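You operate a simulated robot arm through the tools that you are given. There is no shell and no other tool. Be economical: measure what you need, move in short steps, check, and stop when the job is done.

You are at the controls of a simulated robot arm. One attempt, no reset.

Task
Scrub the dark stain off the sample lap with soap.
Fine: soap the round brush in the soap can, lid on the large plate meanwhile; put brush and lid back.
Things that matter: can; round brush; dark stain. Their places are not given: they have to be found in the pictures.

The check looks at the end state, three seconds after you hand in, the way a careful person would. Anything else that was tipped, shoved, dropped, spilled or broken makes it a failure. Lids that push on must go on centred and level and be pressed home; caps that screw on are set level and turned clockwise until they are tight.

Robot
A 6-joint arm with a two-finger parallel gripper, fixed in place. Base frame: the origin is at the foot of the arm, x ahead of it, y to its left, z up; the work surface is at about z = 904. Units: mm, rad, N and s.
With the tool pointing down near the work surface it reaches from about 240 to 660 mm from the base axis. Its first joint turns from -1.152 to 1.152 rad. Payload 2.9 kg.
The TCP is the grasp point between the finger pads, 30 mm short of the fingertips. In the tool frame z runs along the fingers and y along their closing line. The gripper opens to 110 mm. The fingers are 20 mm wide and 10 mm thick; the gripper's body (48 by 112 mm) begins 55 mm behind the TCP.
Orientation is that of the tool frame in the base frame, as a unit quaternion [x, y, z, w]. With the fingers straight down and closing along the base's y, the tool's x points along the base's -x, its y along +y and its z along -z.

Tools
- The arm moves only by the tool jog_arm. Its argument "motion" is a list of rows, each an object of numbers (a shift or turn left out is 0, a gripper value left out holds the last): "ax", "ay", "az": the turn, a rotation vector about the tool's x, y, z in units of 120 degrees (1.0 is 120 degrees); "x", "y", "z": the shift along the tool's x, y, z in units of 200 mm (1.0 is 200 mm); "claw": the finger opening in mm, from 0 to 110. In form: [{"ax": .., "ay": .., "az": .., "x": .., "y": .., "z": .., "claw": ..}, ...]. A call has 1 to 8 rows; each row is the pose to reach, as a shift and turn from the pose commanded when the call began, along the tool's axes at that moment. A call with a number of a shift or a turn outside -1 to 1 is refused whole. Rows are played at 5 a second. More than 50 mm and 0.15 rad between two rows, or a gripper value outside its range, and nothing of the call is played. Where a pose cannot be reached the arm comes as near as it can. A force on the tool above 40 N (or 10 N above the force at the start of the call, whichever is more), or a blocked arm, ends the call early, and 0.2 s more pass. Each finger travels about 108 mm/s and halts on what it meets, pressing with about 30 N; the grip force reading is that of the motor and also rises with nothing between the fingers. The clock runs only during rows and for 0.2 s after the last one: add rows that repeat a pose to give the fingers time. The reply holds the time, the measured pose of the TCP, the force on the tool along the base axes, the opening and the grip force, in the units named above and with some noise.
- Cameras (640 x 400 px; columns grow to the right, rows downward): "scene" is fixed at [107.1, 450.5, 1397.8]; the picture's right is [-0.52, -0.85, 0.00], its down [-0.46, 0.28, -0.84] and it looks along [0.72, -0.44, -0.54] (base axes); focal length 308 px, centre (320, 200). "wrist" rides on the gripper at [-36, 0, -57] in the tool frame; the picture's right is [0.00, -1.00, 0.00], its down [0.97, 0.00, -0.24] and it looks along [0.24, 0.00, 0.97] (tool axes); focal length 218 px, centre (320, 200).
- capture(camera): a new picture of that camera. The clock stands still meanwhile.
- pixel_to_xyz(camera, pixels): there is no depth. For up to 12 entries [column, row, z] of the newest picture of that camera ("zoom" is the newest enlarged one), the place [x, y] in the base frame at which the ray of that pixel passes the height z, good to about 2 mm, but the place of the scene camera against the robot may be out by one fixed shift of up to 18 mm in any direction. The clock stands still meanwhile.
- zoom(camera, box): a new picture of the part [left, top, right, bottom] of that camera's present view, enlarged. The clock stands still meanwhile.
- close_job(): hands the job in; it is judged then, once.

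Work in short steps. Measure before you move; look again where a grasp or a placing could have gone wrong, and mend it. You have 80 turns and 38 pictures in all, those below and enlarged ones among them. Open the gripper and draw the arm clear of the work before you hand the job in, unless the task says otherwise; then end with one line.

The tools are called after "Call:" as name(argument=value, ...) on one line, values as JSON. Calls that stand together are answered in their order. jog_arm: Moves the arm, as the interface text tells. Its arguments: {"type":"object","properties":{"motion":{"type":"array"}},"required":["motion"]} The other tools are called the same way: capture (camera) takes a picture; pixel_to_xyz (camera, pixels) gives the place at which the rays of pixels pass given heights; zoom (camera, box) takes an enlarged picture of a part of a camera's view; close_job () hands the job in.

At the start:

```text
clock: 0.0
position: [345.7, 228.6, 1205.8]
ee_rot: [-0.001, 1.0, 0.0, 0.0]
force: [0.4, 0.1, -0.6]
finger_gap: 110.1
finger_force: 0.0
```

scene: 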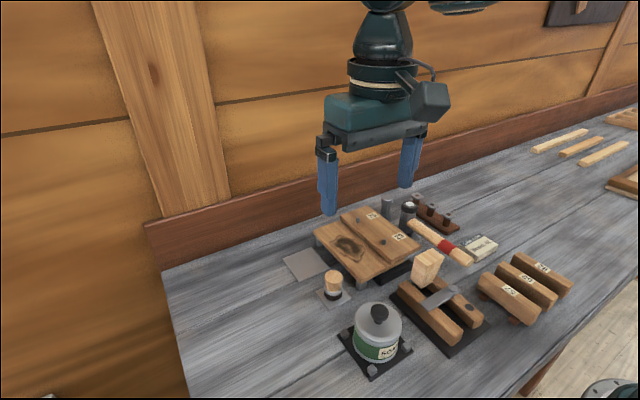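
wrist: 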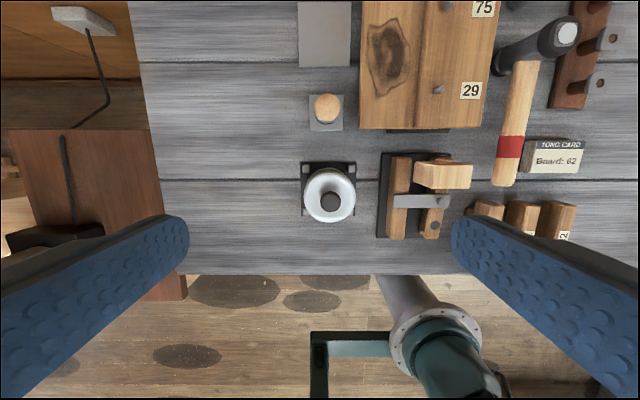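

The pictures show the can at wrist (330,195), a round brush likely at (327,108), the stain at (388,58), and a plate at (325,33). I zoom in for detail.

Call:
zoom(camera="scene", box=[270, 180, 530, 390])

Call:
zoom(camera="wrist", box=[280, 0, 480, 250])

```text
1.90 times, centred on (400, 285) of scene
```

zoom: 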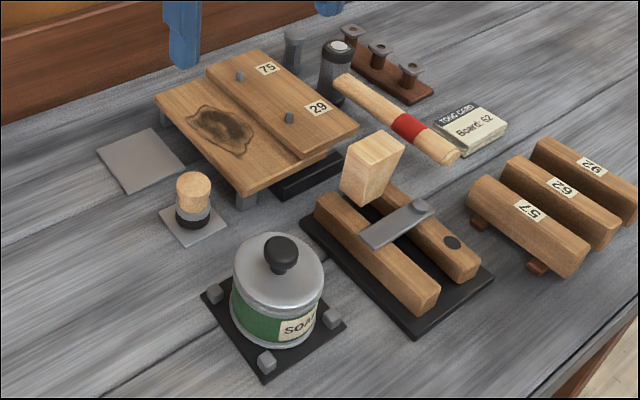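

```text
1.60 times, centred on (380, 125) of wrist
```

zoom: 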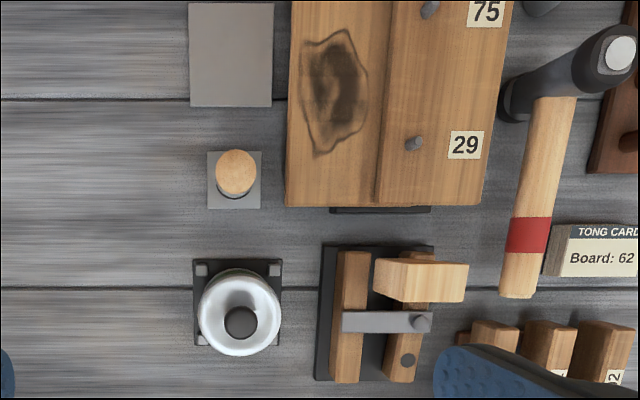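

I locate the main features at several heights.

Call:
pixel_to_xyz(camera="wrist", pixels=[[331, 202, 980], [331, 202, 1000], [328, 190, 910], [327, 112, 910], [327, 108, 950], [325, 33, 907], [388, 58, 930], [301, 163, 906], [356, 163, 906], [303, 214, 906], [310, 95, 906], [344, 131, 906]])

Call:
pixel_to_xyz(camera="scene", pixels=[[379, 312, 990], [379, 312, 1000], [379, 312, 1010], [333, 276, 950], [333, 276, 940], [333, 276, 960], [304, 263, 906], [349, 247, 930], [334, 298, 906]])

```text
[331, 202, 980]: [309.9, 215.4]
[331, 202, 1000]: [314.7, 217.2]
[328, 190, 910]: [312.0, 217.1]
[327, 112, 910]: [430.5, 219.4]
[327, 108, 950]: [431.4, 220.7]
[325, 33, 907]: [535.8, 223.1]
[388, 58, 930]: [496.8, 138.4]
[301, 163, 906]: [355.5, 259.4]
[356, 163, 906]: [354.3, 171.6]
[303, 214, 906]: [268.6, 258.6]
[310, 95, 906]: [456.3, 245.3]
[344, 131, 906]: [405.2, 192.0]
```

```text
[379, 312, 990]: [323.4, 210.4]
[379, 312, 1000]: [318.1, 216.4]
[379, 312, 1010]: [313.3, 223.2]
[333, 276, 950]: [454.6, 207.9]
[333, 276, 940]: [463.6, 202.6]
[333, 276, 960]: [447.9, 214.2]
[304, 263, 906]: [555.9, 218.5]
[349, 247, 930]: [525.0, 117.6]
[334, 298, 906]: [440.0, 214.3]
```

Now I move above the can at lower height for a second parallax view.

Call:
jog_arm(motion=[{"x": 0.02, "y": -0.015, "z": 0.2}, {"x": 0.04, "y": -0.03, "z": 0.4}, {"x": 0.0785, "y": -0.058, "z": 0.529}, {"x": 0.0785, "y": -0.058, "z": 0.529}])

Call:
capture(camera="wrist")

```text
clock: 1.0
position: [330.1, 215.6, 1100.9]
ee_rot: [0.0, 1.0, -0.001, 0.0]
force: [0.7, -0.1, -0.3]
finger_gap: 109.7
finger_force: 0.1
```

```text
33 pictures are left
```

wrist: 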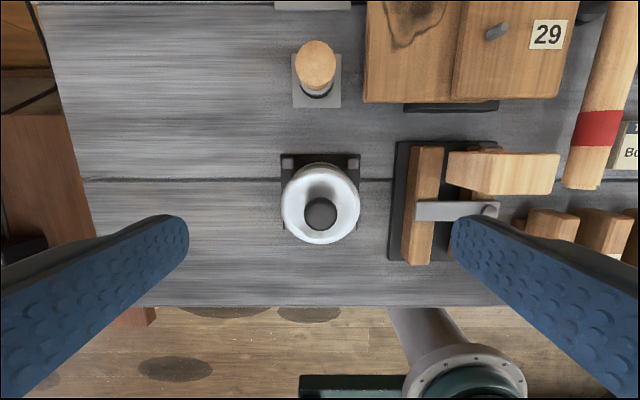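

Knob now at (321,213), lid outline centre about (320,203), brush top at (316,60). I triangulate against the first view.

Call:
pixel_to_xyz(camera="wrist", pixels=[[321, 213, 960], [321, 213, 980], [321, 213, 1000], [317, 54, 940], [317, 54, 950], [317, 54, 960], [317, 54, 970], [317, 80, 906], [281, 203, 970], [360, 203, 970], [321, 163, 970], [321, 244, 970]])

Call:
zoom(camera="wrist", box=[250, 20, 410, 260])

```text
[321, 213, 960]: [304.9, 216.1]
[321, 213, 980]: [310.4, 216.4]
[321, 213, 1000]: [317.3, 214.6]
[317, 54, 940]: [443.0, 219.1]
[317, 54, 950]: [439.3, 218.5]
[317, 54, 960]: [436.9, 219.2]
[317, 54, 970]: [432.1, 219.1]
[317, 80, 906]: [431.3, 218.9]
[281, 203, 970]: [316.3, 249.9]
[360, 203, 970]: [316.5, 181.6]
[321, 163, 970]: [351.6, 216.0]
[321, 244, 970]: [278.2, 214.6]
```

```text
1.67 times, centred on (330, 140) of wrist
```

zoom: 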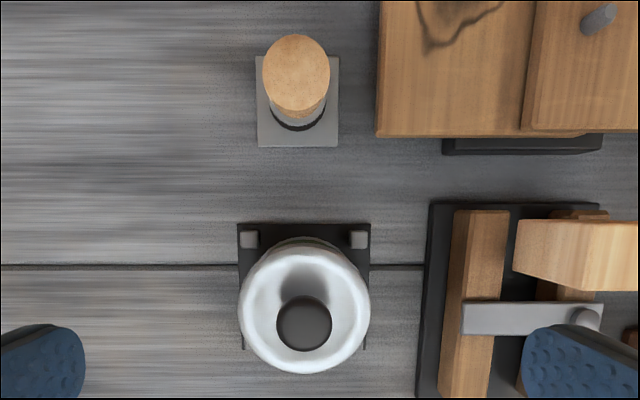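

Can centre is about (312,216), brush about (431,219). I lower partially above the knob with the fingers at 60 mm, then look from the scene camera.

Call:
jog_arm(motion=[{"x": 0.09, "z": 0.1, "claw": 60}, {"x": 0.09, "z": 0.25, "claw": 60}, {"x": 0.09, "z": 0.38, "claw": 60}, {"x": 0.09, "z": 0.43, "claw": 60}, {"x": 0.09, "z": 0.43, "claw": 60}])

Call:
zoom(camera="scene", box=[290, 220, 450, 390])

Call:
capture(camera="wrist")

```text
clock: 2.2
position: [310.2, 217.8, 1013.6]
ee_rot: [0.0, 1.0, -0.001, 0.0]
force: [0.7, -0.6, 0.2]
finger_gap: 60.0
finger_force: 0.0
```

```text
2.35 times, centred on (370, 305) of scene
```

zoom: 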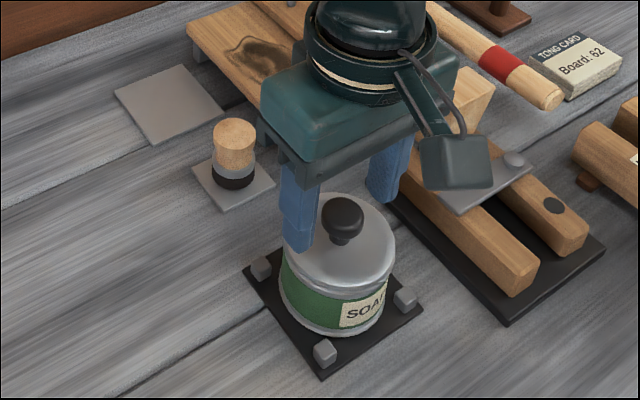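

```text
30 pictures are left
```

wrist: 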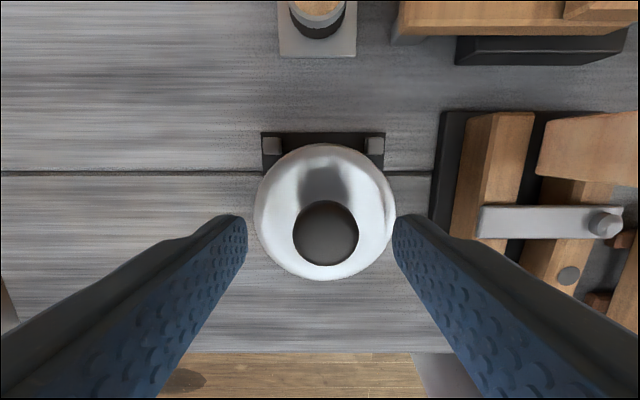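

Knob shows at wrist (326,233), lid rim centre (324,212). I check where that lies.

Call:
pixel_to_xyz(camera="wrist", pixels=[[326, 232, 970], [326, 232, 985], [326, 232, 995], [254, 212, 960], [396, 212, 960], [325, 144, 955], [325, 280, 955], [317, 8, 960], [317, 8, 970], [317, 8, 950]])

```text
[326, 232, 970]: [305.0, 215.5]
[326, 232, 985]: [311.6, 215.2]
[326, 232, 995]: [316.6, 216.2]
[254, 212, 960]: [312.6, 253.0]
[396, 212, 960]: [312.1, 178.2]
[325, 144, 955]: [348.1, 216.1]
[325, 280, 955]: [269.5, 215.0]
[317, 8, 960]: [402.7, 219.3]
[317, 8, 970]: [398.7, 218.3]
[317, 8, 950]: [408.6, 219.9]
```

Knob is at (312,215.5), top ≈986. I centre, lower to TCP 996 and close.

Call:
jog_arm(motion=[{"x": -0.009, "y": -0.011, "z": 0.04}, {"x": -0.009, "y": -0.011, "z": 0.088}, {"x": -0.009, "y": -0.011, "z": 0.088}, {"x": -0.009, "y": -0.011, "z": 0.088, "claw": 15}, {"x": -0.009, "y": -0.011, "z": 0.088, "claw": 15}, {"x": -0.009, "y": -0.011, "z": 0.088, "claw": 15}])

Call:
zoom(camera="scene", box=[290, 220, 450, 390])

```text
clock: 3.6
position: [312.8, 215.1, 995.7]
ee_rot: [0.001, 1.0, 0.0, 0.0]
force: [-0.3, -0.2, -0.7]
finger_gap: 26.1
finger_force: 30.4
```

```text
2.35 times, centred on (370, 305) of scene
```

zoom: 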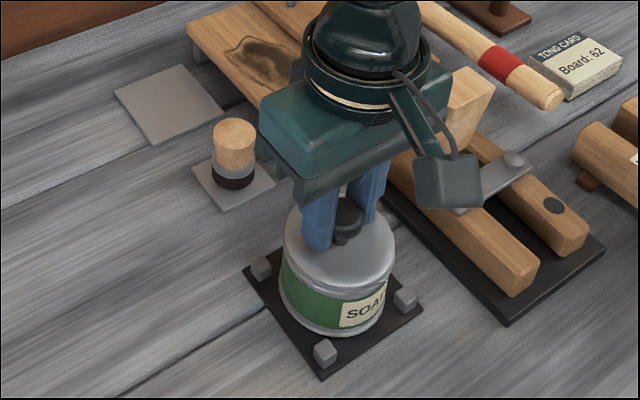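

Knob gripped at 26 mm. I lift slowly and watch whether it comes off straight.

Call:
jog_arm(motion=[{"z": -0.015}, {"z": -0.03}, {"z": -0.06}, {"z": -0.12}, {"z": -0.2}, {"z": -0.3}, {"z": -0.3}])

Call:
capture(camera="scene")

```text
clock: 5.2
position: [313.7, 214.5, 1056.8]
ee_rot: [0.0, 1.0, 0.0, 0.0]
force: [0.0, -0.7, -0.6]
finger_gap: 26.0
finger_force: 30.3
```

```text
28 pictures are left
```

scene: 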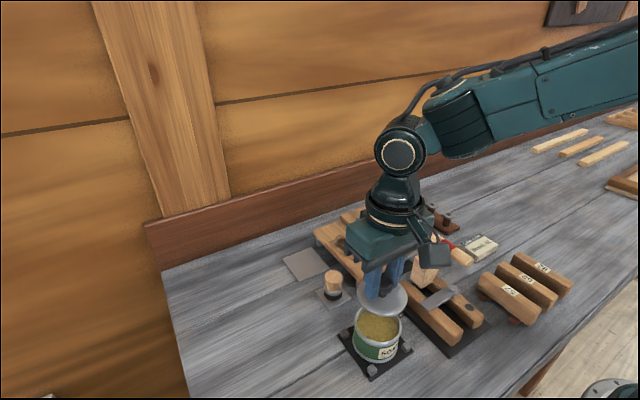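

The lid came off cleanly. I carry it higher toward the large plate at about (536,223).

Call:
jog_arm(motion=[{"z": -0.15}, {"x": -0.2, "z": -0.15}, {"x": -0.4, "z": -0.15}, {"x": -0.6, "y": 0.02, "z": -0.15}, {"x": -0.8, "y": 0.03, "z": -0.15}, {"x": -0.9, "y": 0.03, "z": -0.15}, {"x": -0.9, "y": 0.03, "z": -0.15}])

Call:
capture(camera="wrist")

```text
clock: 6.8
position: [493.9, 222.6, 1087.2]
ee_rot: [-0.001, 1.0, -0.001, 0.001]
force: [0.5, 0.0, -1.2]
finger_gap: 26.2
finger_force: 30.0
```

```text
27 pictures are left
```

wrist: 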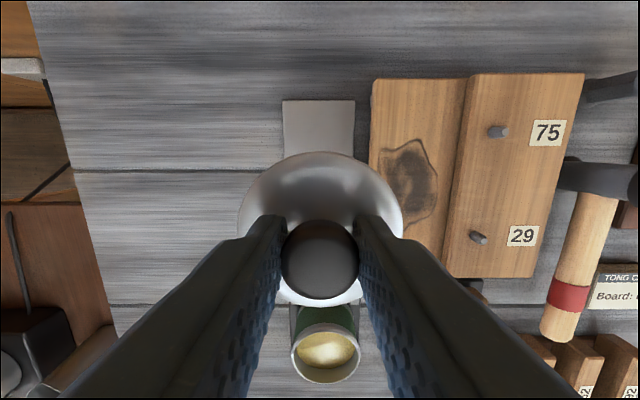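

I measure the plate edges and stain outline from here.

Call:
pixel_to_xyz(camera="wrist", pixels=[[282, 100, 907], [355, 100, 907], [285, 160, 907], [372, 80, 930], [370, 220, 930], [380, 153, 930], [430, 143, 930], [437, 180, 930], [408, 230, 930], [385, 200, 930], [408, 175, 930], [440, 260, 930]])

Call:
zoom(camera="wrist", box=[350, 60, 510, 290])

```text
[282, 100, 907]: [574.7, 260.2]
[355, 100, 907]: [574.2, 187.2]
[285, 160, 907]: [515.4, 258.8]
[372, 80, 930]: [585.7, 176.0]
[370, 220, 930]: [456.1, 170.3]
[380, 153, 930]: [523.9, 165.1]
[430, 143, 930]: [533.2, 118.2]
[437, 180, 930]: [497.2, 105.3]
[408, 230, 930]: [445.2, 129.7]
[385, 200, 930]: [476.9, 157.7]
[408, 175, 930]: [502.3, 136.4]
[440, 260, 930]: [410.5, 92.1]
```

```text
1.74 times, centred on (430, 175) of wrist
```

zoom: 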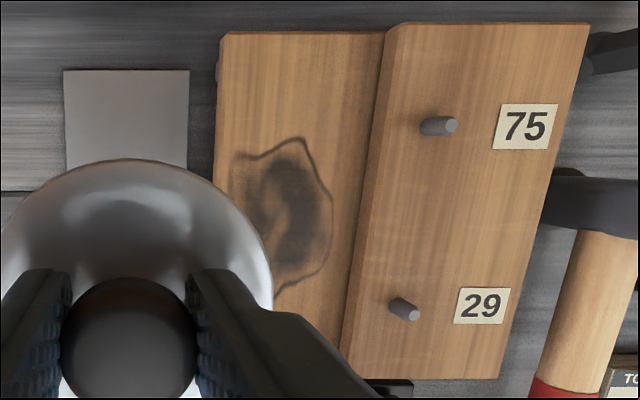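

Plate centre is about (538,223.5), 73 mm square. I move over it and descend to just above.

Call:
jog_arm(motion=[{"x": -0.22, "y": 0.005}, {"x": -0.22, "y": 0.005, "z": 0.2}, {"x": -0.22, "y": 0.005, "z": 0.4}, {"x": -0.22, "y": 0.005, "z": 0.53}, {"x": -0.22, "y": 0.005, "z": 0.53}])

Call:
zoom(camera="scene", box=[230, 180, 430, 310])

```text
clock: 8.0
position: [537.2, 223.2, 980.6]
ee_rot: [0.0, 1.0, 0.0, 0.0]
force: [0.0, 0.1, -0.7]
finger_gap: 26.3
finger_force: 30.1
```

```text
3.08 times, centred on (330, 245) of scene
```

zoom: 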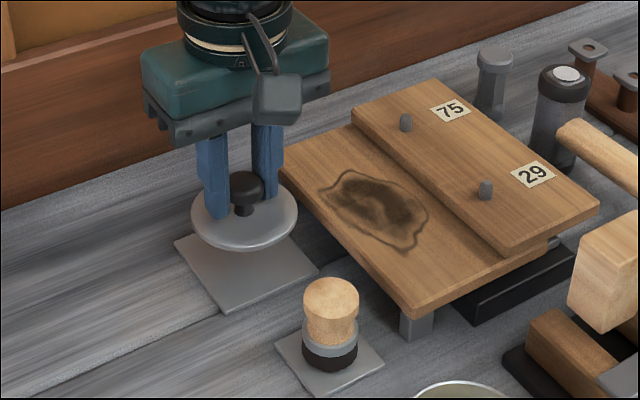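

The lid hovers above the plate; I lower in small steps to feel contact.

Call:
jog_arm(motion=[{"z": 0.04}, {"z": 0.07}, {"z": 0.085}, {"z": 0.1}, {"z": 0.1}])

```text
clock: 9.2
position: [536.5, 221.3, 960.3]
ee_rot: [0.0, 1.0, 0.0, 0.001]
force: [0.0, 0.5, -1.0]
finger_gap: 26.1
finger_force: 29.8
```

Call:
jog_arm(motion=[{"z": 0.01}, {"z": 0.02}, {"z": 0.03}, {"z": 0.04}, {"z": 0.05}, {"z": 0.05}])

Call:
zoom(camera="scene", box=[230, 180, 430, 310])

```text
clock: 10.6
position: [537.2, 221.7, 950.0]
ee_rot: [0.0, 1.0, 0.0, 0.0]
force: [-0.5, 0.6, 1.1]
finger_gap: 26.1
finger_force: 30.2
```

```text
3.08 times, centred on (330, 245) of scene
```

zoom: 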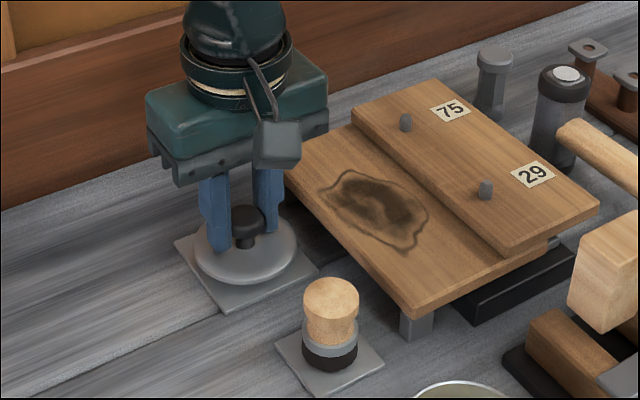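

Still slightly above the plate; I continue in 1.5 mm steps.

Call:
jog_arm(motion=[{"z": 0.0075}, {"z": 0.015}, {"z": 0.0225}, {"z": 0.03}])

```text
clock: 11.6
position: [538.3, 221.1, 943.8]
ee_rot: [0.0, 1.0, -0.001, -0.001]
force: [0.0, -1.2, 1.4]
finger_gap: 26.0
finger_force: 30.5
```

Call:
jog_arm(motion=[{"z": 0.0075}, {"z": 0.015}, {"z": 0.015}])

Call:
zoom(camera="scene", box=[260, 220, 360, 290])

```text
clock: 12.4
position: [537.8, 221.9, 943.6]
ee_rot: [0.0, 1.0, 0.001, 0.003]
force: [-8.8, -1.4, 30.8]
finger_gap: 26.3
finger_force: 30.4
```

```text
5.71 times, centred on (310, 255) of scene
```

zoom: 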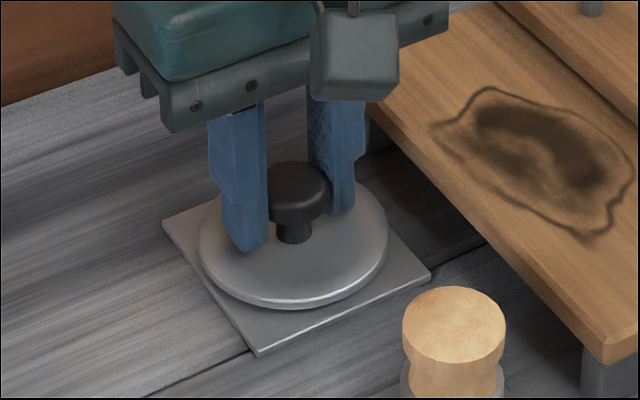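

Firm contact at TCP 943.7, lid flat on the plate. I ease off, open, and rise.

Call:
jog_arm(motion=[{"z": -0.014}, {"z": -0.014, "claw": 50}, {"z": -0.014, "claw": 50}, {"z": -0.1, "claw": 50}, {"z": -0.3, "claw": 50}, {"z": -0.55, "claw": 60}, {"z": -0.55, "claw": 60}])

Call:
capture(camera="wrist")

```text
clock: 14.0
position: [540.8, 222.4, 1048.0]
ee_rot: [0.0, 1.0, 0.0, 0.0]
force: [-0.1, -0.9, -0.3]
finger_gap: 60.1
finger_force: 0.0
```

```text
22 pictures are left
```

wrist: 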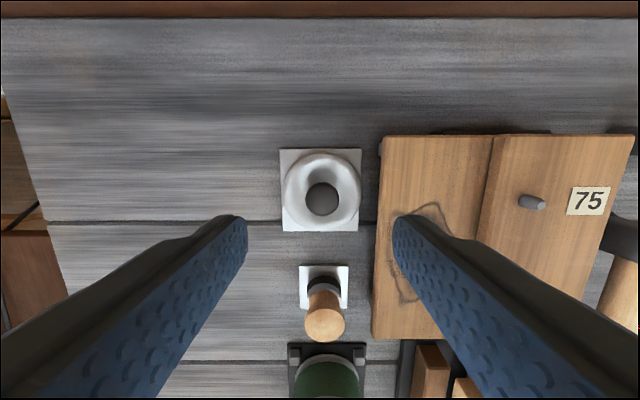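

Lid sits centred on the plate. I measure the brush (stand around (324,287), top around (325,323)) plus the knob now on the plate.

Call:
pixel_to_xyz(camera="wrist", pixels=[[300, 266, 907], [349, 266, 907], [325, 324, 960], [325, 324, 970], [306, 324, 965], [345, 324, 965], [322, 199, 932], [280, 150, 907], [360, 150, 907], [281, 231, 907], [358, 231, 907], [310, 290, 910]])

```text
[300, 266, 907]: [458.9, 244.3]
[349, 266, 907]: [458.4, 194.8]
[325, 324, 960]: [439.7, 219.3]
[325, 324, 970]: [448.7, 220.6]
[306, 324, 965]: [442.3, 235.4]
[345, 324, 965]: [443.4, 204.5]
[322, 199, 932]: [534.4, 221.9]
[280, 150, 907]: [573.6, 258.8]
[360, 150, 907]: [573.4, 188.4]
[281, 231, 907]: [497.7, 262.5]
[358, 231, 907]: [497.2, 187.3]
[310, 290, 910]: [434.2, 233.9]
```

Brush is about (434,219.5), top about 957. I move above it and check.

Call:
jog_arm(motion=[{"x": 0.2, "y": -0.005}, {"x": 0.4, "y": -0.01}, {"x": 0.534, "y": -0.014}, {"x": 0.534, "y": -0.014, "z": 0.15}, {"x": 0.534, "y": -0.014, "z": 0.15}])

Call:
capture(camera="wrist")

```text
clock: 15.2
position: [430.4, 218.3, 1018.5]
ee_rot: [0.0, 1.0, 0.0, 0.0]
force: [-0.7, -0.1, 0.2]
finger_gap: 59.8
finger_force: 0.1
```

```text
21 pictures are left
```

wrist: 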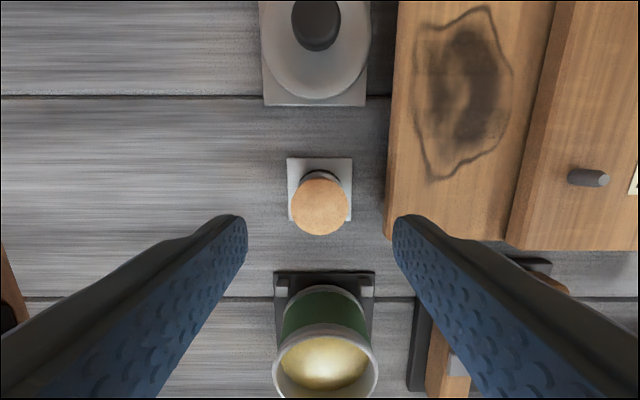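

Call:
pixel_to_xyz(camera="wrist", pixels=[[320, 206, 950], [320, 206, 957], [320, 206, 965], [288, 158, 907], [352, 158, 907], [413, 90, 930], [514, 75, 930], [490, 5, 930], [430, 183, 930], [385, 240, 930], [385, 240, 940], [385, 240, 920]])

Call:
zoom(camera="wrist", box=[380, 0, 560, 250])

```text
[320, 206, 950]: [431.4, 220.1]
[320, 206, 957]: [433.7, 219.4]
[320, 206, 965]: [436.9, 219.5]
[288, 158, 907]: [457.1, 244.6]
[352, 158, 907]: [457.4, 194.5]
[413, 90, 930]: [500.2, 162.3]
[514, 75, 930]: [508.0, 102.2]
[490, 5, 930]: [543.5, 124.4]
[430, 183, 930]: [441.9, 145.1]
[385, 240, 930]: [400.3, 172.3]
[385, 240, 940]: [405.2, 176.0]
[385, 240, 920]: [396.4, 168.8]
```

```text
1.60 times, centred on (470, 125) of wrist
```

zoom: 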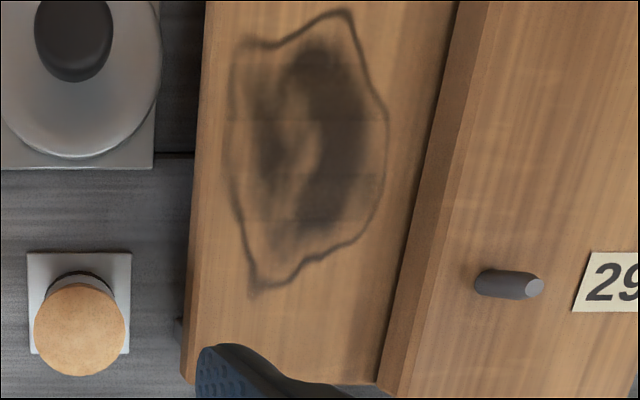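

Brush centre (433.5,219.5). I lower to TCP ≈959 with a 50 mm opening and grip the wooden handle.

Call:
jog_arm(motion=[{"x": -0.015, "y": 0.006, "z": 0.1, "claw": 50}, {"x": -0.015, "y": 0.006, "z": 0.2, "claw": 50}, {"x": -0.015, "y": 0.006, "z": 0.2975, "claw": 50}, {"x": -0.015, "y": 0.006, "z": 0.2975, "claw": 50}, {"x": -0.015, "y": 0.006, "z": 0.2975, "claw": 20}, {"x": -0.015, "y": 0.006, "z": 0.2975, "claw": 20}, {"x": -0.015, "y": 0.006, "z": 0.2975, "claw": 20}])

Call:
zoom(camera="scene", box=[270, 230, 410, 330])

```text
clock: 16.8
position: [433.8, 221.2, 960.7]
ee_rot: [0.0, 1.0, 0.0, 0.0]
force: [0.0, 0.8, -0.7]
finger_gap: 32.5
finger_force: 30.1
```

```text
4.00 times, centred on (340, 280) of scene
```

zoom: 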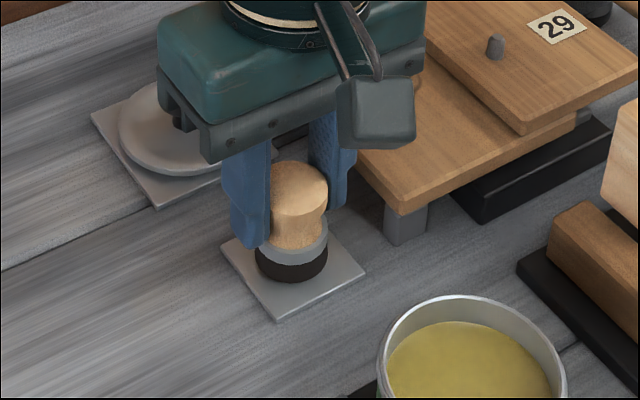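

Brush held at 32.5 mm; its bottom is ~53.5 below TCP. I lift it and carry it over the can.

Call:
jog_arm(motion=[{"z": -0.1}, {"z": -0.25}, {"z": -0.4}, {"x": 0.2, "y": -0.008, "z": -0.45}, {"x": 0.4, "y": -0.016, "z": -0.45}, {"x": 0.606, "y": -0.024, "z": -0.45}, {"x": 0.606, "y": -0.024, "z": -0.45}])

Call:
capture(camera="wrist")

Call:
zoom(camera="scene", box=[290, 220, 450, 390])

```text
clock: 18.4
position: [312.5, 216.7, 1050.0]
ee_rot: [0.0, 1.0, 0.0, 0.0]
force: [-0.5, -0.8, -0.8]
finger_gap: 32.1
finger_force: 30.2
```

```text
18 pictures are left
```

wrist: 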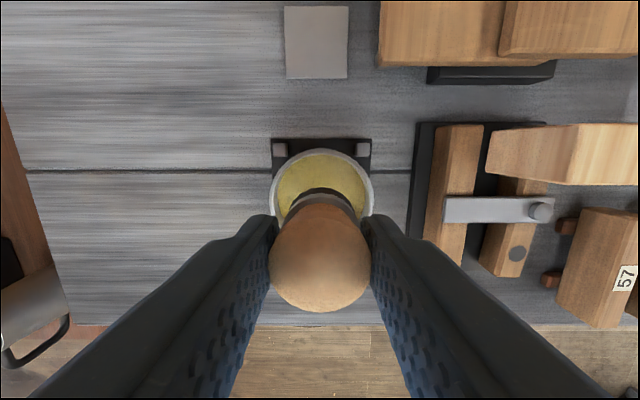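

```text
2.35 times, centred on (370, 305) of scene
```

zoom: 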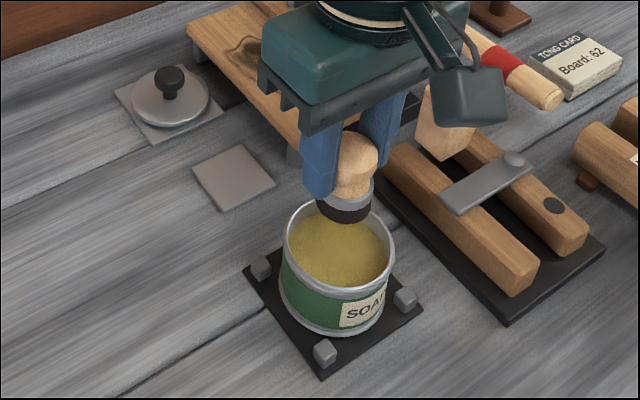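

Brush is centred over the can (rim cols 271–374). I measure the rim and stand, then dip gently.

Call:
pixel_to_xyz(camera="wrist", pixels=[[271, 185, 958], [374, 185, 958], [323, 149, 958], [285, 6, 907], [348, 6, 907], [286, 79, 907], [347, 79, 907], [276, 185, 945], [368, 185, 945]])

Call:
jog_arm(motion=[{"z": 0.08}, {"z": 0.16}, {"z": 0.2}, {"z": 0.23}, {"z": 0.25}, {"z": 0.25}])

Call:
zoom(camera="scene", box=[290, 220, 450, 390])

```text
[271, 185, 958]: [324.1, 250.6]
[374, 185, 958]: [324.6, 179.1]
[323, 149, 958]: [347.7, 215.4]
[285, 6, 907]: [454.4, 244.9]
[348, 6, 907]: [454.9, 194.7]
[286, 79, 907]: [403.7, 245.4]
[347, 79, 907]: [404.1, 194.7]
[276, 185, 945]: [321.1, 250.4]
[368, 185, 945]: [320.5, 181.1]
```

```text
clock: 19.8
position: [314.5, 215.6, 1002.0]
ee_rot: [-0.001, 1.0, 0.0, 0.001]
force: [-0.5, -0.2, -0.3]
finger_gap: 32.7
finger_force: 29.8
```

```text
2.35 times, centred on (370, 305) of scene
```

zoom: 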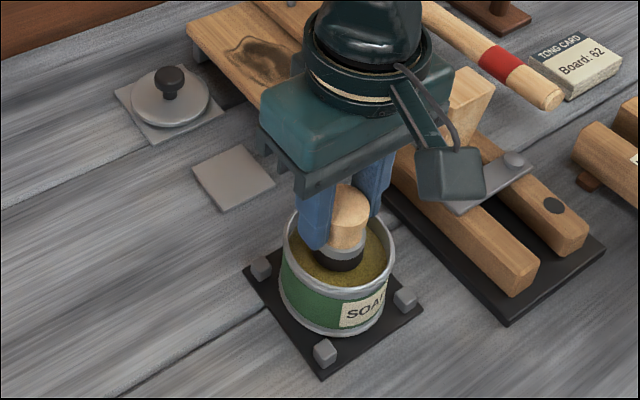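

Bristles are near the soap. I lower in 2 mm steps.

Call:
jog_arm(motion=[{"z": 0.01}, {"z": 0.02}, {"z": 0.03}, {"z": 0.04}, {"z": 0.05}, {"z": 0.06}])

Call:
zoom(camera="scene", box=[330, 260, 430, 370])

```text
clock: 20.6
position: [314.6, 214.5, 998.9]
ee_rot: [0.0, 1.0, 0.001, 0.003]
force: [-1.1, -1.2, 6.7]
finger_gap: 32.9
finger_force: 30.6
stopped in row 4: the force on the tool passed its limit (the readings are from after the stop); the commanded pose is now the measured one
```

```text
3.64 times, centred on (380, 315) of scene
```

zoom: 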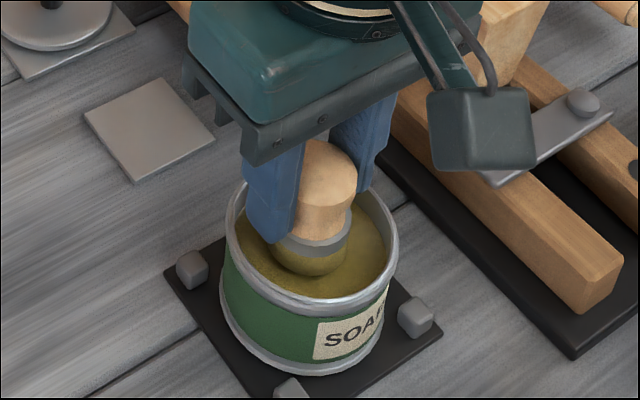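

The bristles are coated with soap; the soap surface is at TCP ≈999. I lift and carry the brush to above the stain centre (~(495,136)).

Call:
jog_arm(motion=[{"z": -0.1}, {"z": -0.25}, {"x": -0.2, "z": -0.27}, {"x": -0.4, "z": -0.27}, {"x": -0.6, "y": -0.1, "z": -0.27}, {"x": -0.75, "y": -0.25, "z": -0.27}, {"x": -0.9, "y": -0.39, "z": -0.27}, {"x": -0.9, "y": -0.39, "z": -0.27}])

Call:
capture(camera="wrist")

```text
clock: 22.4
position: [493.1, 139.2, 1051.9]
ee_rot: [0.001, 1.0, 0.001, 0.002]
force: [0.1, -0.1, -0.7]
finger_gap: 32.5
finger_force: 30.0
```

```text
14 pictures are left
```

wrist: 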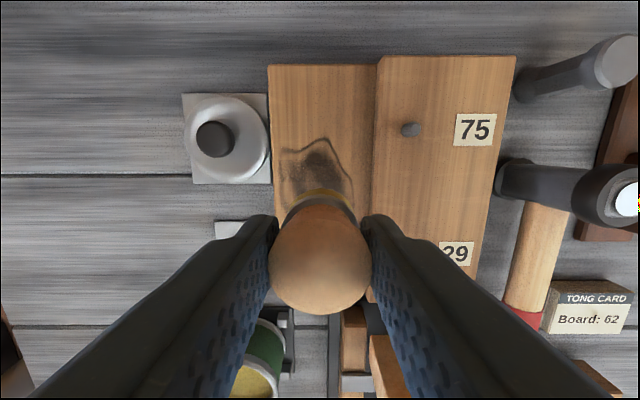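

Call:
pixel_to_xyz(camera="wrist", pixels=[[281, 150, 935], [323, 138, 935], [352, 190, 935], [271, 66, 935], [377, 66, 935], [374, 190, 935], [272, 190, 935], [410, 129, 950], [281, 150, 925], [323, 138, 925], [352, 190, 925]])

Call:
jog_arm(motion=[{"z": 0.1}, {"z": 0.2}, {"z": 0.25}, {"z": 0.28}, {"z": 0.3}, {"z": 0.31}, {"z": 0.32}, {"z": 0.33}])

```text
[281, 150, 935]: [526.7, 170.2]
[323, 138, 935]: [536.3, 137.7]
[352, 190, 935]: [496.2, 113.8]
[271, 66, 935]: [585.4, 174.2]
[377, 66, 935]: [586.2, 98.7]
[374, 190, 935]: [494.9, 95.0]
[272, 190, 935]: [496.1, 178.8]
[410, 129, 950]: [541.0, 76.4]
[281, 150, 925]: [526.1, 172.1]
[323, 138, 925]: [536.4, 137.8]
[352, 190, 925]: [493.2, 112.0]
```

```text
clock: 23.7
position: [494.3, 137.7, 999.1]
ee_rot: [0.001, 1.0, 0.001, 0.005]
force: [0.2, -0.9, 4.7]
finger_gap: 32.5
finger_force: 30.2
stopped in row 6: the force on the tool passed its limit (the readings are from after the stop); the commanded pose is now the measured one
```

Contact at TCP ≈999, so the board top is ≈945; the stain spans then x 444–535, y 114–168. I scrub along x in the middle row first with light press.

Call:
jog_arm(motion=[{"x": -0.06, "z": 0.003}, {"x": -0.12, "z": 0.003}, {"x": -0.18, "z": 0.003}, {"x": -0.1, "z": 0.003}, {"x": 0.0, "z": 0.003}, {"x": 0.1, "z": 0.003}, {"x": 0.17, "z": 0.003}, {"x": 0.22, "z": 0.003}])

```text
clock: 25.5
position: [450.3, 137.6, 999.2]
ee_rot: [0.001, 1.0, 0.003, 0.008]
force: [7.9, 0.0, 18.3]
finger_gap: 32.6
finger_force: 30.3
```

Good contact: 18 N normal, 8 N drag. I sweep the left side (y≈153) back the other way.

Call:
jog_arm(motion=[{"y": 0.04, "z": -0.002}, {"x": -0.06, "y": 0.075, "z": -0.002}, {"x": -0.13, "y": 0.075, "z": -0.002}, {"x": -0.2, "y": 0.075, "z": -0.002}, {"x": -0.27, "y": 0.075, "z": -0.002}, {"x": -0.34, "y": 0.075, "z": -0.002}, {"x": -0.4, "y": 0.075, "z": -0.002}, {"x": -0.4, "y": 0.04, "z": -0.002}])

```text
clock: 27.3
position: [530.4, 146.0, 999.6]
ee_rot: [-0.001, 1.0, 0.003, 0.006]
force: [0.1, 2.2, 6.4]
finger_gap: 32.7
finger_force: 30.1
```

Next the right side (y≈124), back toward x≈450.

Call:
jog_arm(motion=[{"y": -0.06, "z": 0.002}, {"x": 0.03, "y": -0.11, "z": 0.002}, {"x": 0.1, "y": -0.11, "z": 0.002}, {"x": 0.17, "y": -0.11, "z": 0.002}, {"x": 0.24, "y": -0.11, "z": 0.002}, {"x": 0.31, "y": -0.11, "z": 0.002}, {"x": 0.36, "y": -0.08, "z": 0.002}, {"x": 0.4, "y": 0.0, "z": 0.002}])

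Call:
zoom(camera="scene", box=[290, 180, 430, 290])

```text
clock: 29.1
position: [451.6, 145.3, 999.4]
ee_rot: [0.003, 1.0, 0.002, 0.007]
force: [4.9, -12.6, 32.1]
finger_gap: 32.4
finger_force: 29.9
```

```text
3.64 times, centred on (360, 235) of scene
```

zoom: 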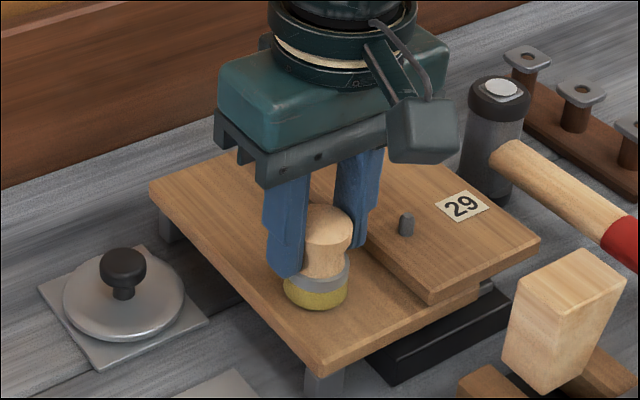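

The visible part of the board already looks clean, but force rose to 32 N. I lift and draw toward the can side to inspect the board.

Call:
jog_arm(motion=[{"z": -0.05}, {"z": -0.2}, {"x": 0.2, "z": -0.3}, {"x": 0.2, "z": -0.3}])

Call:
capture(camera="wrist")

```text
clock: 30.1
position: [409.4, 145.0, 1059.1]
ee_rot: [0.001, 1.0, 0.001, 0.005]
force: [-0.7, 0.5, -0.1]
finger_gap: 32.6
finger_force: 30.4
```

```text
12 pictures are left
```

wrist: 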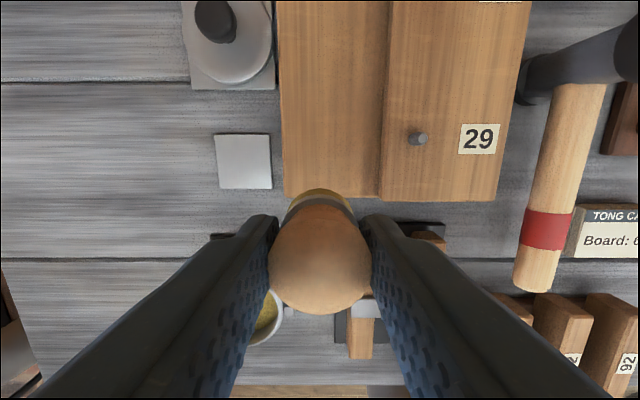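

The board looks clean up to the picture's top; I check the whole stain area with an enlarged scene view.

Call:
zoom(camera="scene", box=[300, 190, 430, 290])

Call:
pixel_to_xyz(camera="wrist", pixels=[[215, 135, 907], [269, 135, 907], [218, 188, 907], [272, 188, 907], [335, 5, 945]])

```text
4.00 times, centred on (365, 240) of scene
```

zoom: 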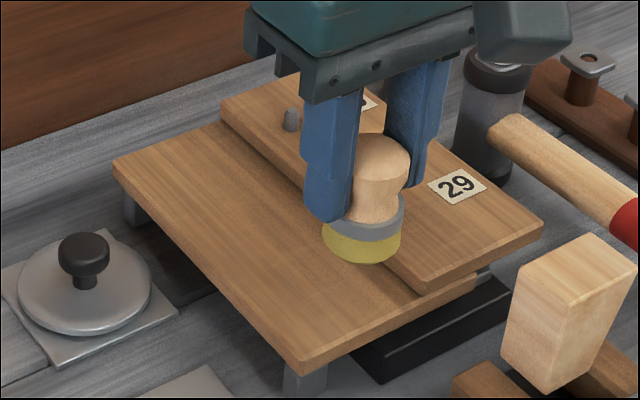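

```text
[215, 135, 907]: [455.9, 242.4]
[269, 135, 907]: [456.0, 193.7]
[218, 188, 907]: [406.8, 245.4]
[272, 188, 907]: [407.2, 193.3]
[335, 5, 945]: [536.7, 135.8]
```

The stain is gone. I carry the brush back over its stand (centre ≈(432,219.5)), correct the small tilt, and lower to a few mm above.

Call:
jog_arm(motion=[{"x": -0.04, "y": 0.15, "ay": 0.0048}, {"x": -0.118, "y": 0.3, "ay": 0.0048}, {"x": -0.118, "y": 0.375, "ay": 0.0048}, {"x": -0.118, "y": 0.375, "z": 0.2, "ay": 0.0048}, {"x": -0.118, "y": 0.375, "z": 0.36, "ay": 0.0048}, {"x": -0.118, "y": 0.375, "z": 0.45, "ay": 0.0048}, {"x": -0.118, "y": 0.375, "z": 0.45, "ay": 0.0048}])

Call:
zoom(camera="scene", box=[270, 230, 410, 330])

```text
clock: 31.7
position: [435.0, 219.1, 967.1]
ee_rot: [0.001, 1.0, 0.001, 0.001]
force: [-0.4, -0.6, -0.1]
finger_gap: 32.6
finger_force: 30.2
```

```text
4.00 times, centred on (340, 280) of scene
```

zoom: 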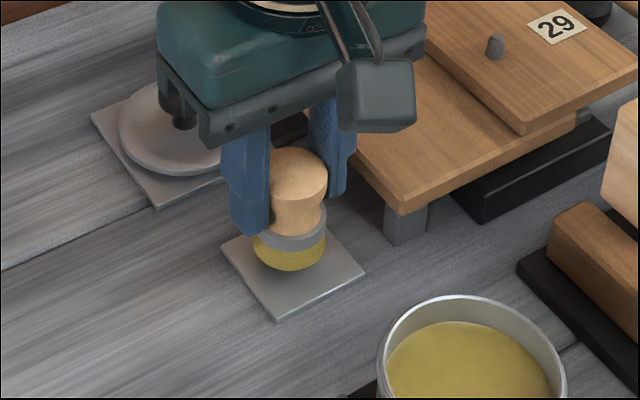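

Aligned above the stand; I lower the last millimetres slowly.

Call:
jog_arm(motion=[{"x": 0.008, "z": 0.01}, {"x": 0.008, "z": 0.02}, {"x": 0.008, "z": 0.027}, {"x": 0.008, "z": 0.033}, {"x": 0.008, "z": 0.033}])

```text
clock: 32.9
position: [432.2, 221.2, 960.6]
ee_rot: [0.001, 1.0, 0.001, 0.0]
force: [0.7, -0.3, -0.3]
finger_gap: 32.6
finger_force: 30.4
```

Call:
jog_arm(motion=[{"z": 0.006}, {"z": 0.012}, {"z": 0.018}, {"z": 0.018}])

```text
clock: 33.9
position: [432.1, 220.9, 958.6]
ee_rot: [0.001, 1.0, 0.003, 0.002]
force: [-6.3, -1.9, 20.5]
finger_gap: 32.4
finger_force: 30.3
```

Seated (20 N). I ease off, open to 50 mm, and rise.

Call:
jog_arm(motion=[{"z": -0.01}, {"z": -0.01, "claw": 50}, {"z": -0.01, "claw": 50}, {"z": -0.1, "claw": 50}, {"z": -0.3, "claw": 50}, {"z": -0.45, "claw": 50}, {"z": -0.45, "claw": 50}])

Call:
capture(camera="wrist")

```text
clock: 35.5
position: [431.7, 220.3, 1049.0]
ee_rot: [0.001, 1.0, 0.002, 0.0]
force: [0.3, 0.1, 0.0]
finger_gap: 50.1
finger_force: 0.0
```

```text
9 pictures are left
```

wrist: 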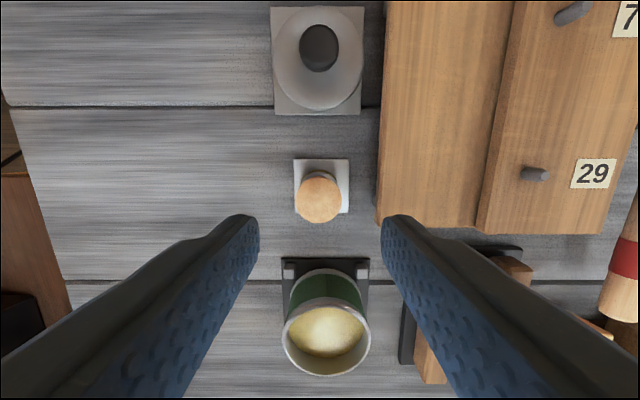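

Brush stands upright on its plate and the board is clean. Next, back above the lid knob.

Call:
pixel_to_xyz(camera="wrist", pixels=[[319, 47, 934], [319, 47, 925], [283, 345, 958], [370, 345, 958], [326, 302, 958], [326, 376, 958]])

Call:
jog_arm(motion=[{"x": -0.2}, {"x": -0.4}, {"x": -0.53, "y": 0.008}, {"x": -0.53, "y": 0.008, "z": 0.2}, {"x": -0.53, "y": 0.008, "z": 0.35}, {"x": -0.53, "y": 0.008, "z": 0.35}])

Call:
capture(camera="wrist")

```text
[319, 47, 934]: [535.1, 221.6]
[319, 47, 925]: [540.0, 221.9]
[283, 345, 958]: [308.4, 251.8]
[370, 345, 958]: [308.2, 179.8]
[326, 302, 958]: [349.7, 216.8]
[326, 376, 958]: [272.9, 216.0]
```

```text
clock: 36.9
position: [538.7, 221.7, 978.3]
ee_rot: [0.002, 1.0, 0.002, 0.0]
force: [-0.4, 0.5, -1.1]
finger_gap: 49.8
finger_force: 0.2
```

```text
8 pictures are left
```

wrist: 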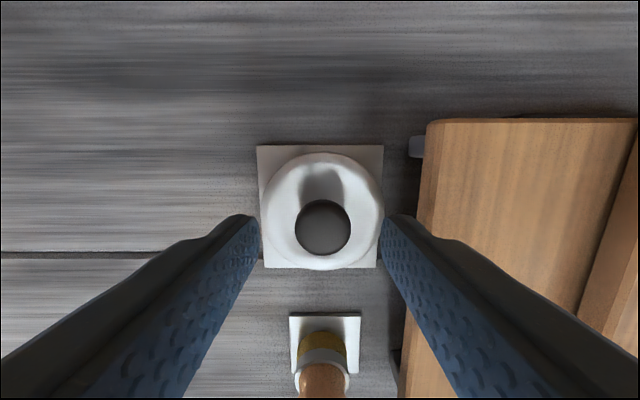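

Knob centred between fingers at (323,227). I lower to TCP ≈944.5 and grip.

Call:
jog_arm(motion=[{"x": 0.006, "y": -0.004, "z": 0.08}, {"x": 0.006, "y": -0.004, "z": 0.14}, {"x": 0.006, "y": -0.004, "z": 0.165}, {"x": 0.006, "y": -0.004, "z": 0.165, "claw": 15}, {"x": 0.006, "y": -0.004, "z": 0.165, "claw": 15}, {"x": 0.006, "y": -0.004, "z": 0.165, "claw": 15}])

```text
clock: 38.3
position: [537.2, 221.4, 944.2]
ee_rot: [0.001, 1.0, 0.001, 0.0]
force: [0.1, -0.2, -0.5]
finger_gap: 26.1
finger_force: 29.8
```

Gripped at 26.1 mm. I lift and carry it back toward the can, passing above the brush.

Call:
jog_arm(motion=[{"z": -0.1}, {"z": -0.3}, {"z": -0.5}, {"x": 0.15, "z": -0.6}, {"x": 0.4, "z": -0.6}, {"x": 0.65, "z": -0.6}, {"x": 0.85, "z": -0.6}, {"x": 0.85, "z": -0.6}])

Call:
jog_arm(motion=[{"x": 0.14, "y": -0.015}, {"x": 0.27, "y": -0.029}, {"x": 0.27, "y": -0.029, "z": 0.15}, {"x": 0.27, "y": -0.029, "z": 0.2}, {"x": 0.27, "y": -0.029, "z": 0.2}])

Call:
capture(camera="wrist")

Call:
zoom(camera="scene", box=[290, 220, 450, 390])

```text
clock: 40.1
position: [365.7, 222.0, 1064.3]
ee_rot: [0.001, 1.0, 0.003, 0.001]
force: [0.3, 0.0, -0.3]
finger_gap: 25.9
finger_force: 30.1
```

```text
clock: 41.3
position: [313.3, 215.7, 1025.7]
ee_rot: [0.0, 1.0, 0.002, 0.0]
force: [0.3, -0.4, -0.2]
finger_gap: 26.1
finger_force: 30.6
```

```text
7 pictures are left
```

wrist: 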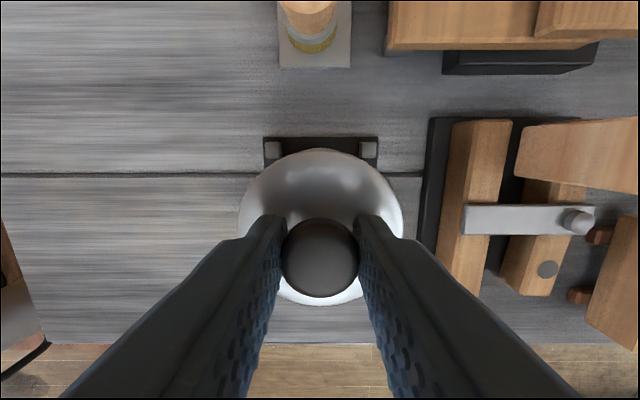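

```text
2.35 times, centred on (370, 305) of scene
```

zoom: 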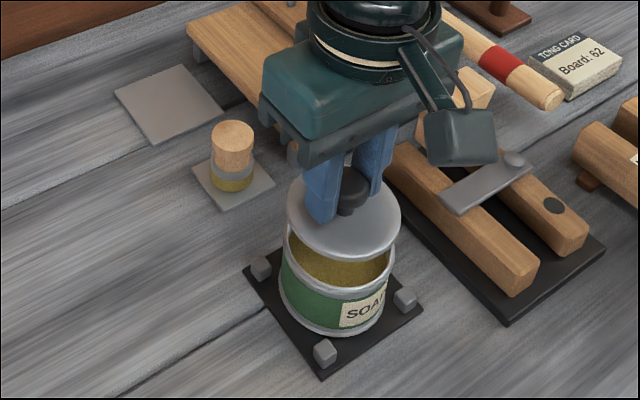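

Lid is over the can at nearly the original pick pose. I lower towards the seat in decreasing steps.

Call:
jog_arm(motion=[{"x": 0.003, "z": 0.05}, {"x": 0.003, "z": 0.09}, {"x": 0.003, "z": 0.11}, {"x": 0.003, "z": 0.12}, {"x": 0.003, "z": 0.13}, {"x": 0.003, "z": 0.13}])

Call:
zoom(camera="scene", box=[330, 260, 430, 370])

```text
clock: 42.7
position: [312.9, 215.0, 997.8]
ee_rot: [0.001, 1.0, 0.002, 0.0]
force: [0.3, -0.5, -0.4]
finger_gap: 26.2
finger_force: 30.0
```

```text
3.64 times, centred on (380, 315) of scene
```

zoom: 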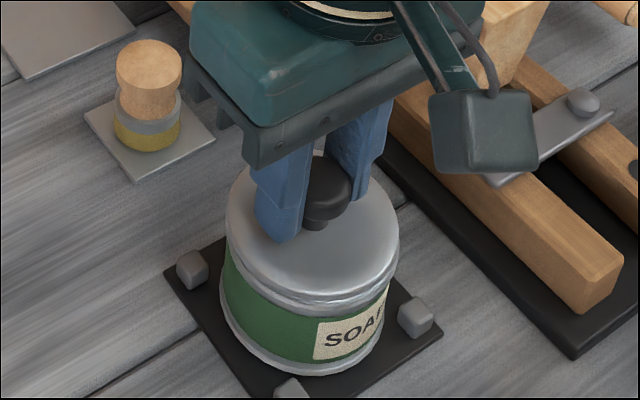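

The lid is level and centred, about to seat. I press down in 1 mm steps until firm.

Call:
jog_arm(motion=[{"z": 0.006}, {"z": 0.012}, {"z": 0.018}, {"z": 0.024}, {"z": 0.028}, {"z": 0.032}, {"z": 0.032}])

```text
clock: 44.0
position: [313.4, 214.3, 994.0]
ee_rot: [0.002, 1.0, 0.003, 0.002]
force: [-3.9, -2.5, 7.9]
finger_gap: 26.1
finger_force: 30.3
stopped in row 6: the force on the tool passed its limit (the readings are from after the stop); the commanded pose is now the measured one
```

It pressed past 40 N at TCP 994 (pick height was 995.7). I release, rise and look.

Call:
jog_arm(motion=[{"z": -0.005}, {"z": -0.005, "claw": 50}, {"z": -0.005, "claw": 50}, {"z": -0.1, "claw": 50}, {"z": -0.25, "claw": 50}, {"z": -0.25, "claw": 50}])

Call:
zoom(camera="scene", box=[330, 260, 430, 370])

```text
clock: 45.4
position: [313.7, 215.2, 1043.9]
ee_rot: [0.0, 1.0, 0.002, 0.002]
force: [0.5, 0.2, -0.5]
finger_gap: 50.2
finger_force: 0.1
```

```text
3.64 times, centred on (380, 315) of scene
```

zoom: 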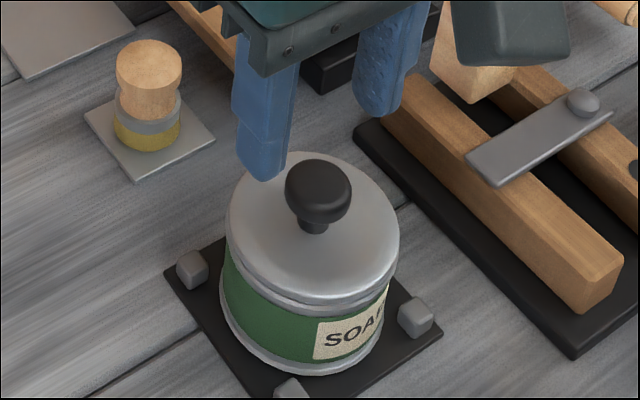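

The lid looks level and seated. To be sure, I press the knob top with closed fingers.

Call:
jog_arm(motion=[{"claw": 0}, {"claw": 0}, {"z": 0.08, "claw": 0}, {"z": 0.12, "claw": 0}, {"z": 0.135, "claw": 0}, {"z": 0.145, "claw": 0}, {"z": 0.155, "claw": 0}, {"z": 0.165, "claw": 0}])

```text
clock: 46.8
position: [313.4, 216.1, 1018.6]
ee_rot: [0.002, 1.0, 0.005, 0.005]
force: [-3.1, -3.2, 8.3]
finger_gap: 0.2
finger_force: 30.3
stopped in row 7: the force on the tool passed its limit (the readings are from after the stop); the commanded pose is now the measured one
```

Firm stop at the knob top, so the lid is home. I rise clear, open, and take final views.

Call:
jog_arm(motion=[{"z": -0.1}, {"z": -0.3, "claw": 50}, {"z": -0.5, "claw": 100}, {"z": -0.7, "claw": 100}, {"z": -0.9, "claw": 100}, {"z": -0.9, "claw": 100}])

Call:
capture(camera="wrist")

Call:
zoom(camera="scene", box=[270, 180, 530, 390])

```text
clock: 48.2
position: [312.9, 213.0, 1195.9]
ee_rot: [0.001, 1.0, 0.004, 0.005]
force: [-0.1, 0.5, 0.9]
finger_gap: 100.1
finger_force: 0.1
```

```text
3 pictures are left
```

wrist: 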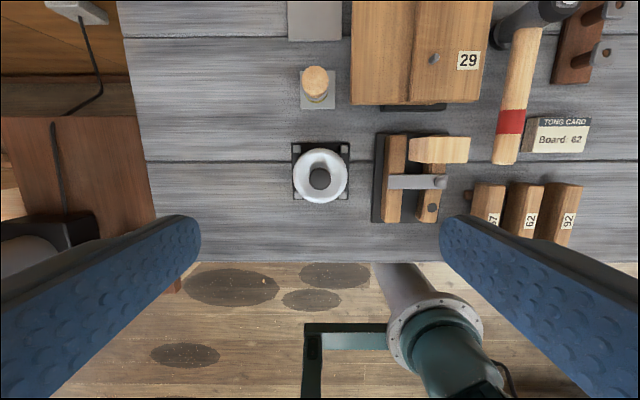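

```text
1.90 times, centred on (400, 285) of scene
```

zoom: 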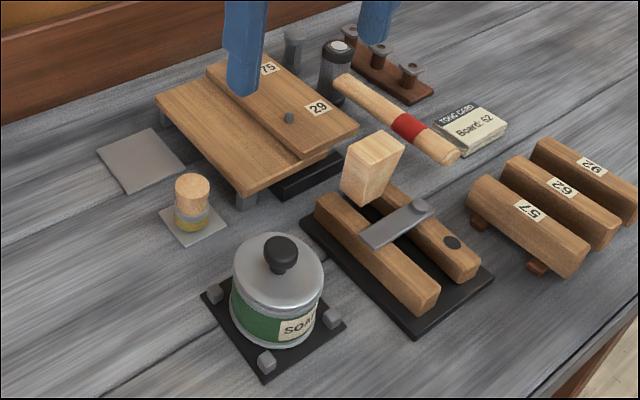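

Everything matches the starting layout, with the stain gone, brush and lid back in place, and the arm clear with the gripper open. I hand in.

Call:
close_job()

```text
The job is handed in.
```

The job is handed in: the dark stain is scrubbed off the sample lap, the brush is back on its plate, the lid is pressed home on the soap can, and the last pictures show nothing else moved.
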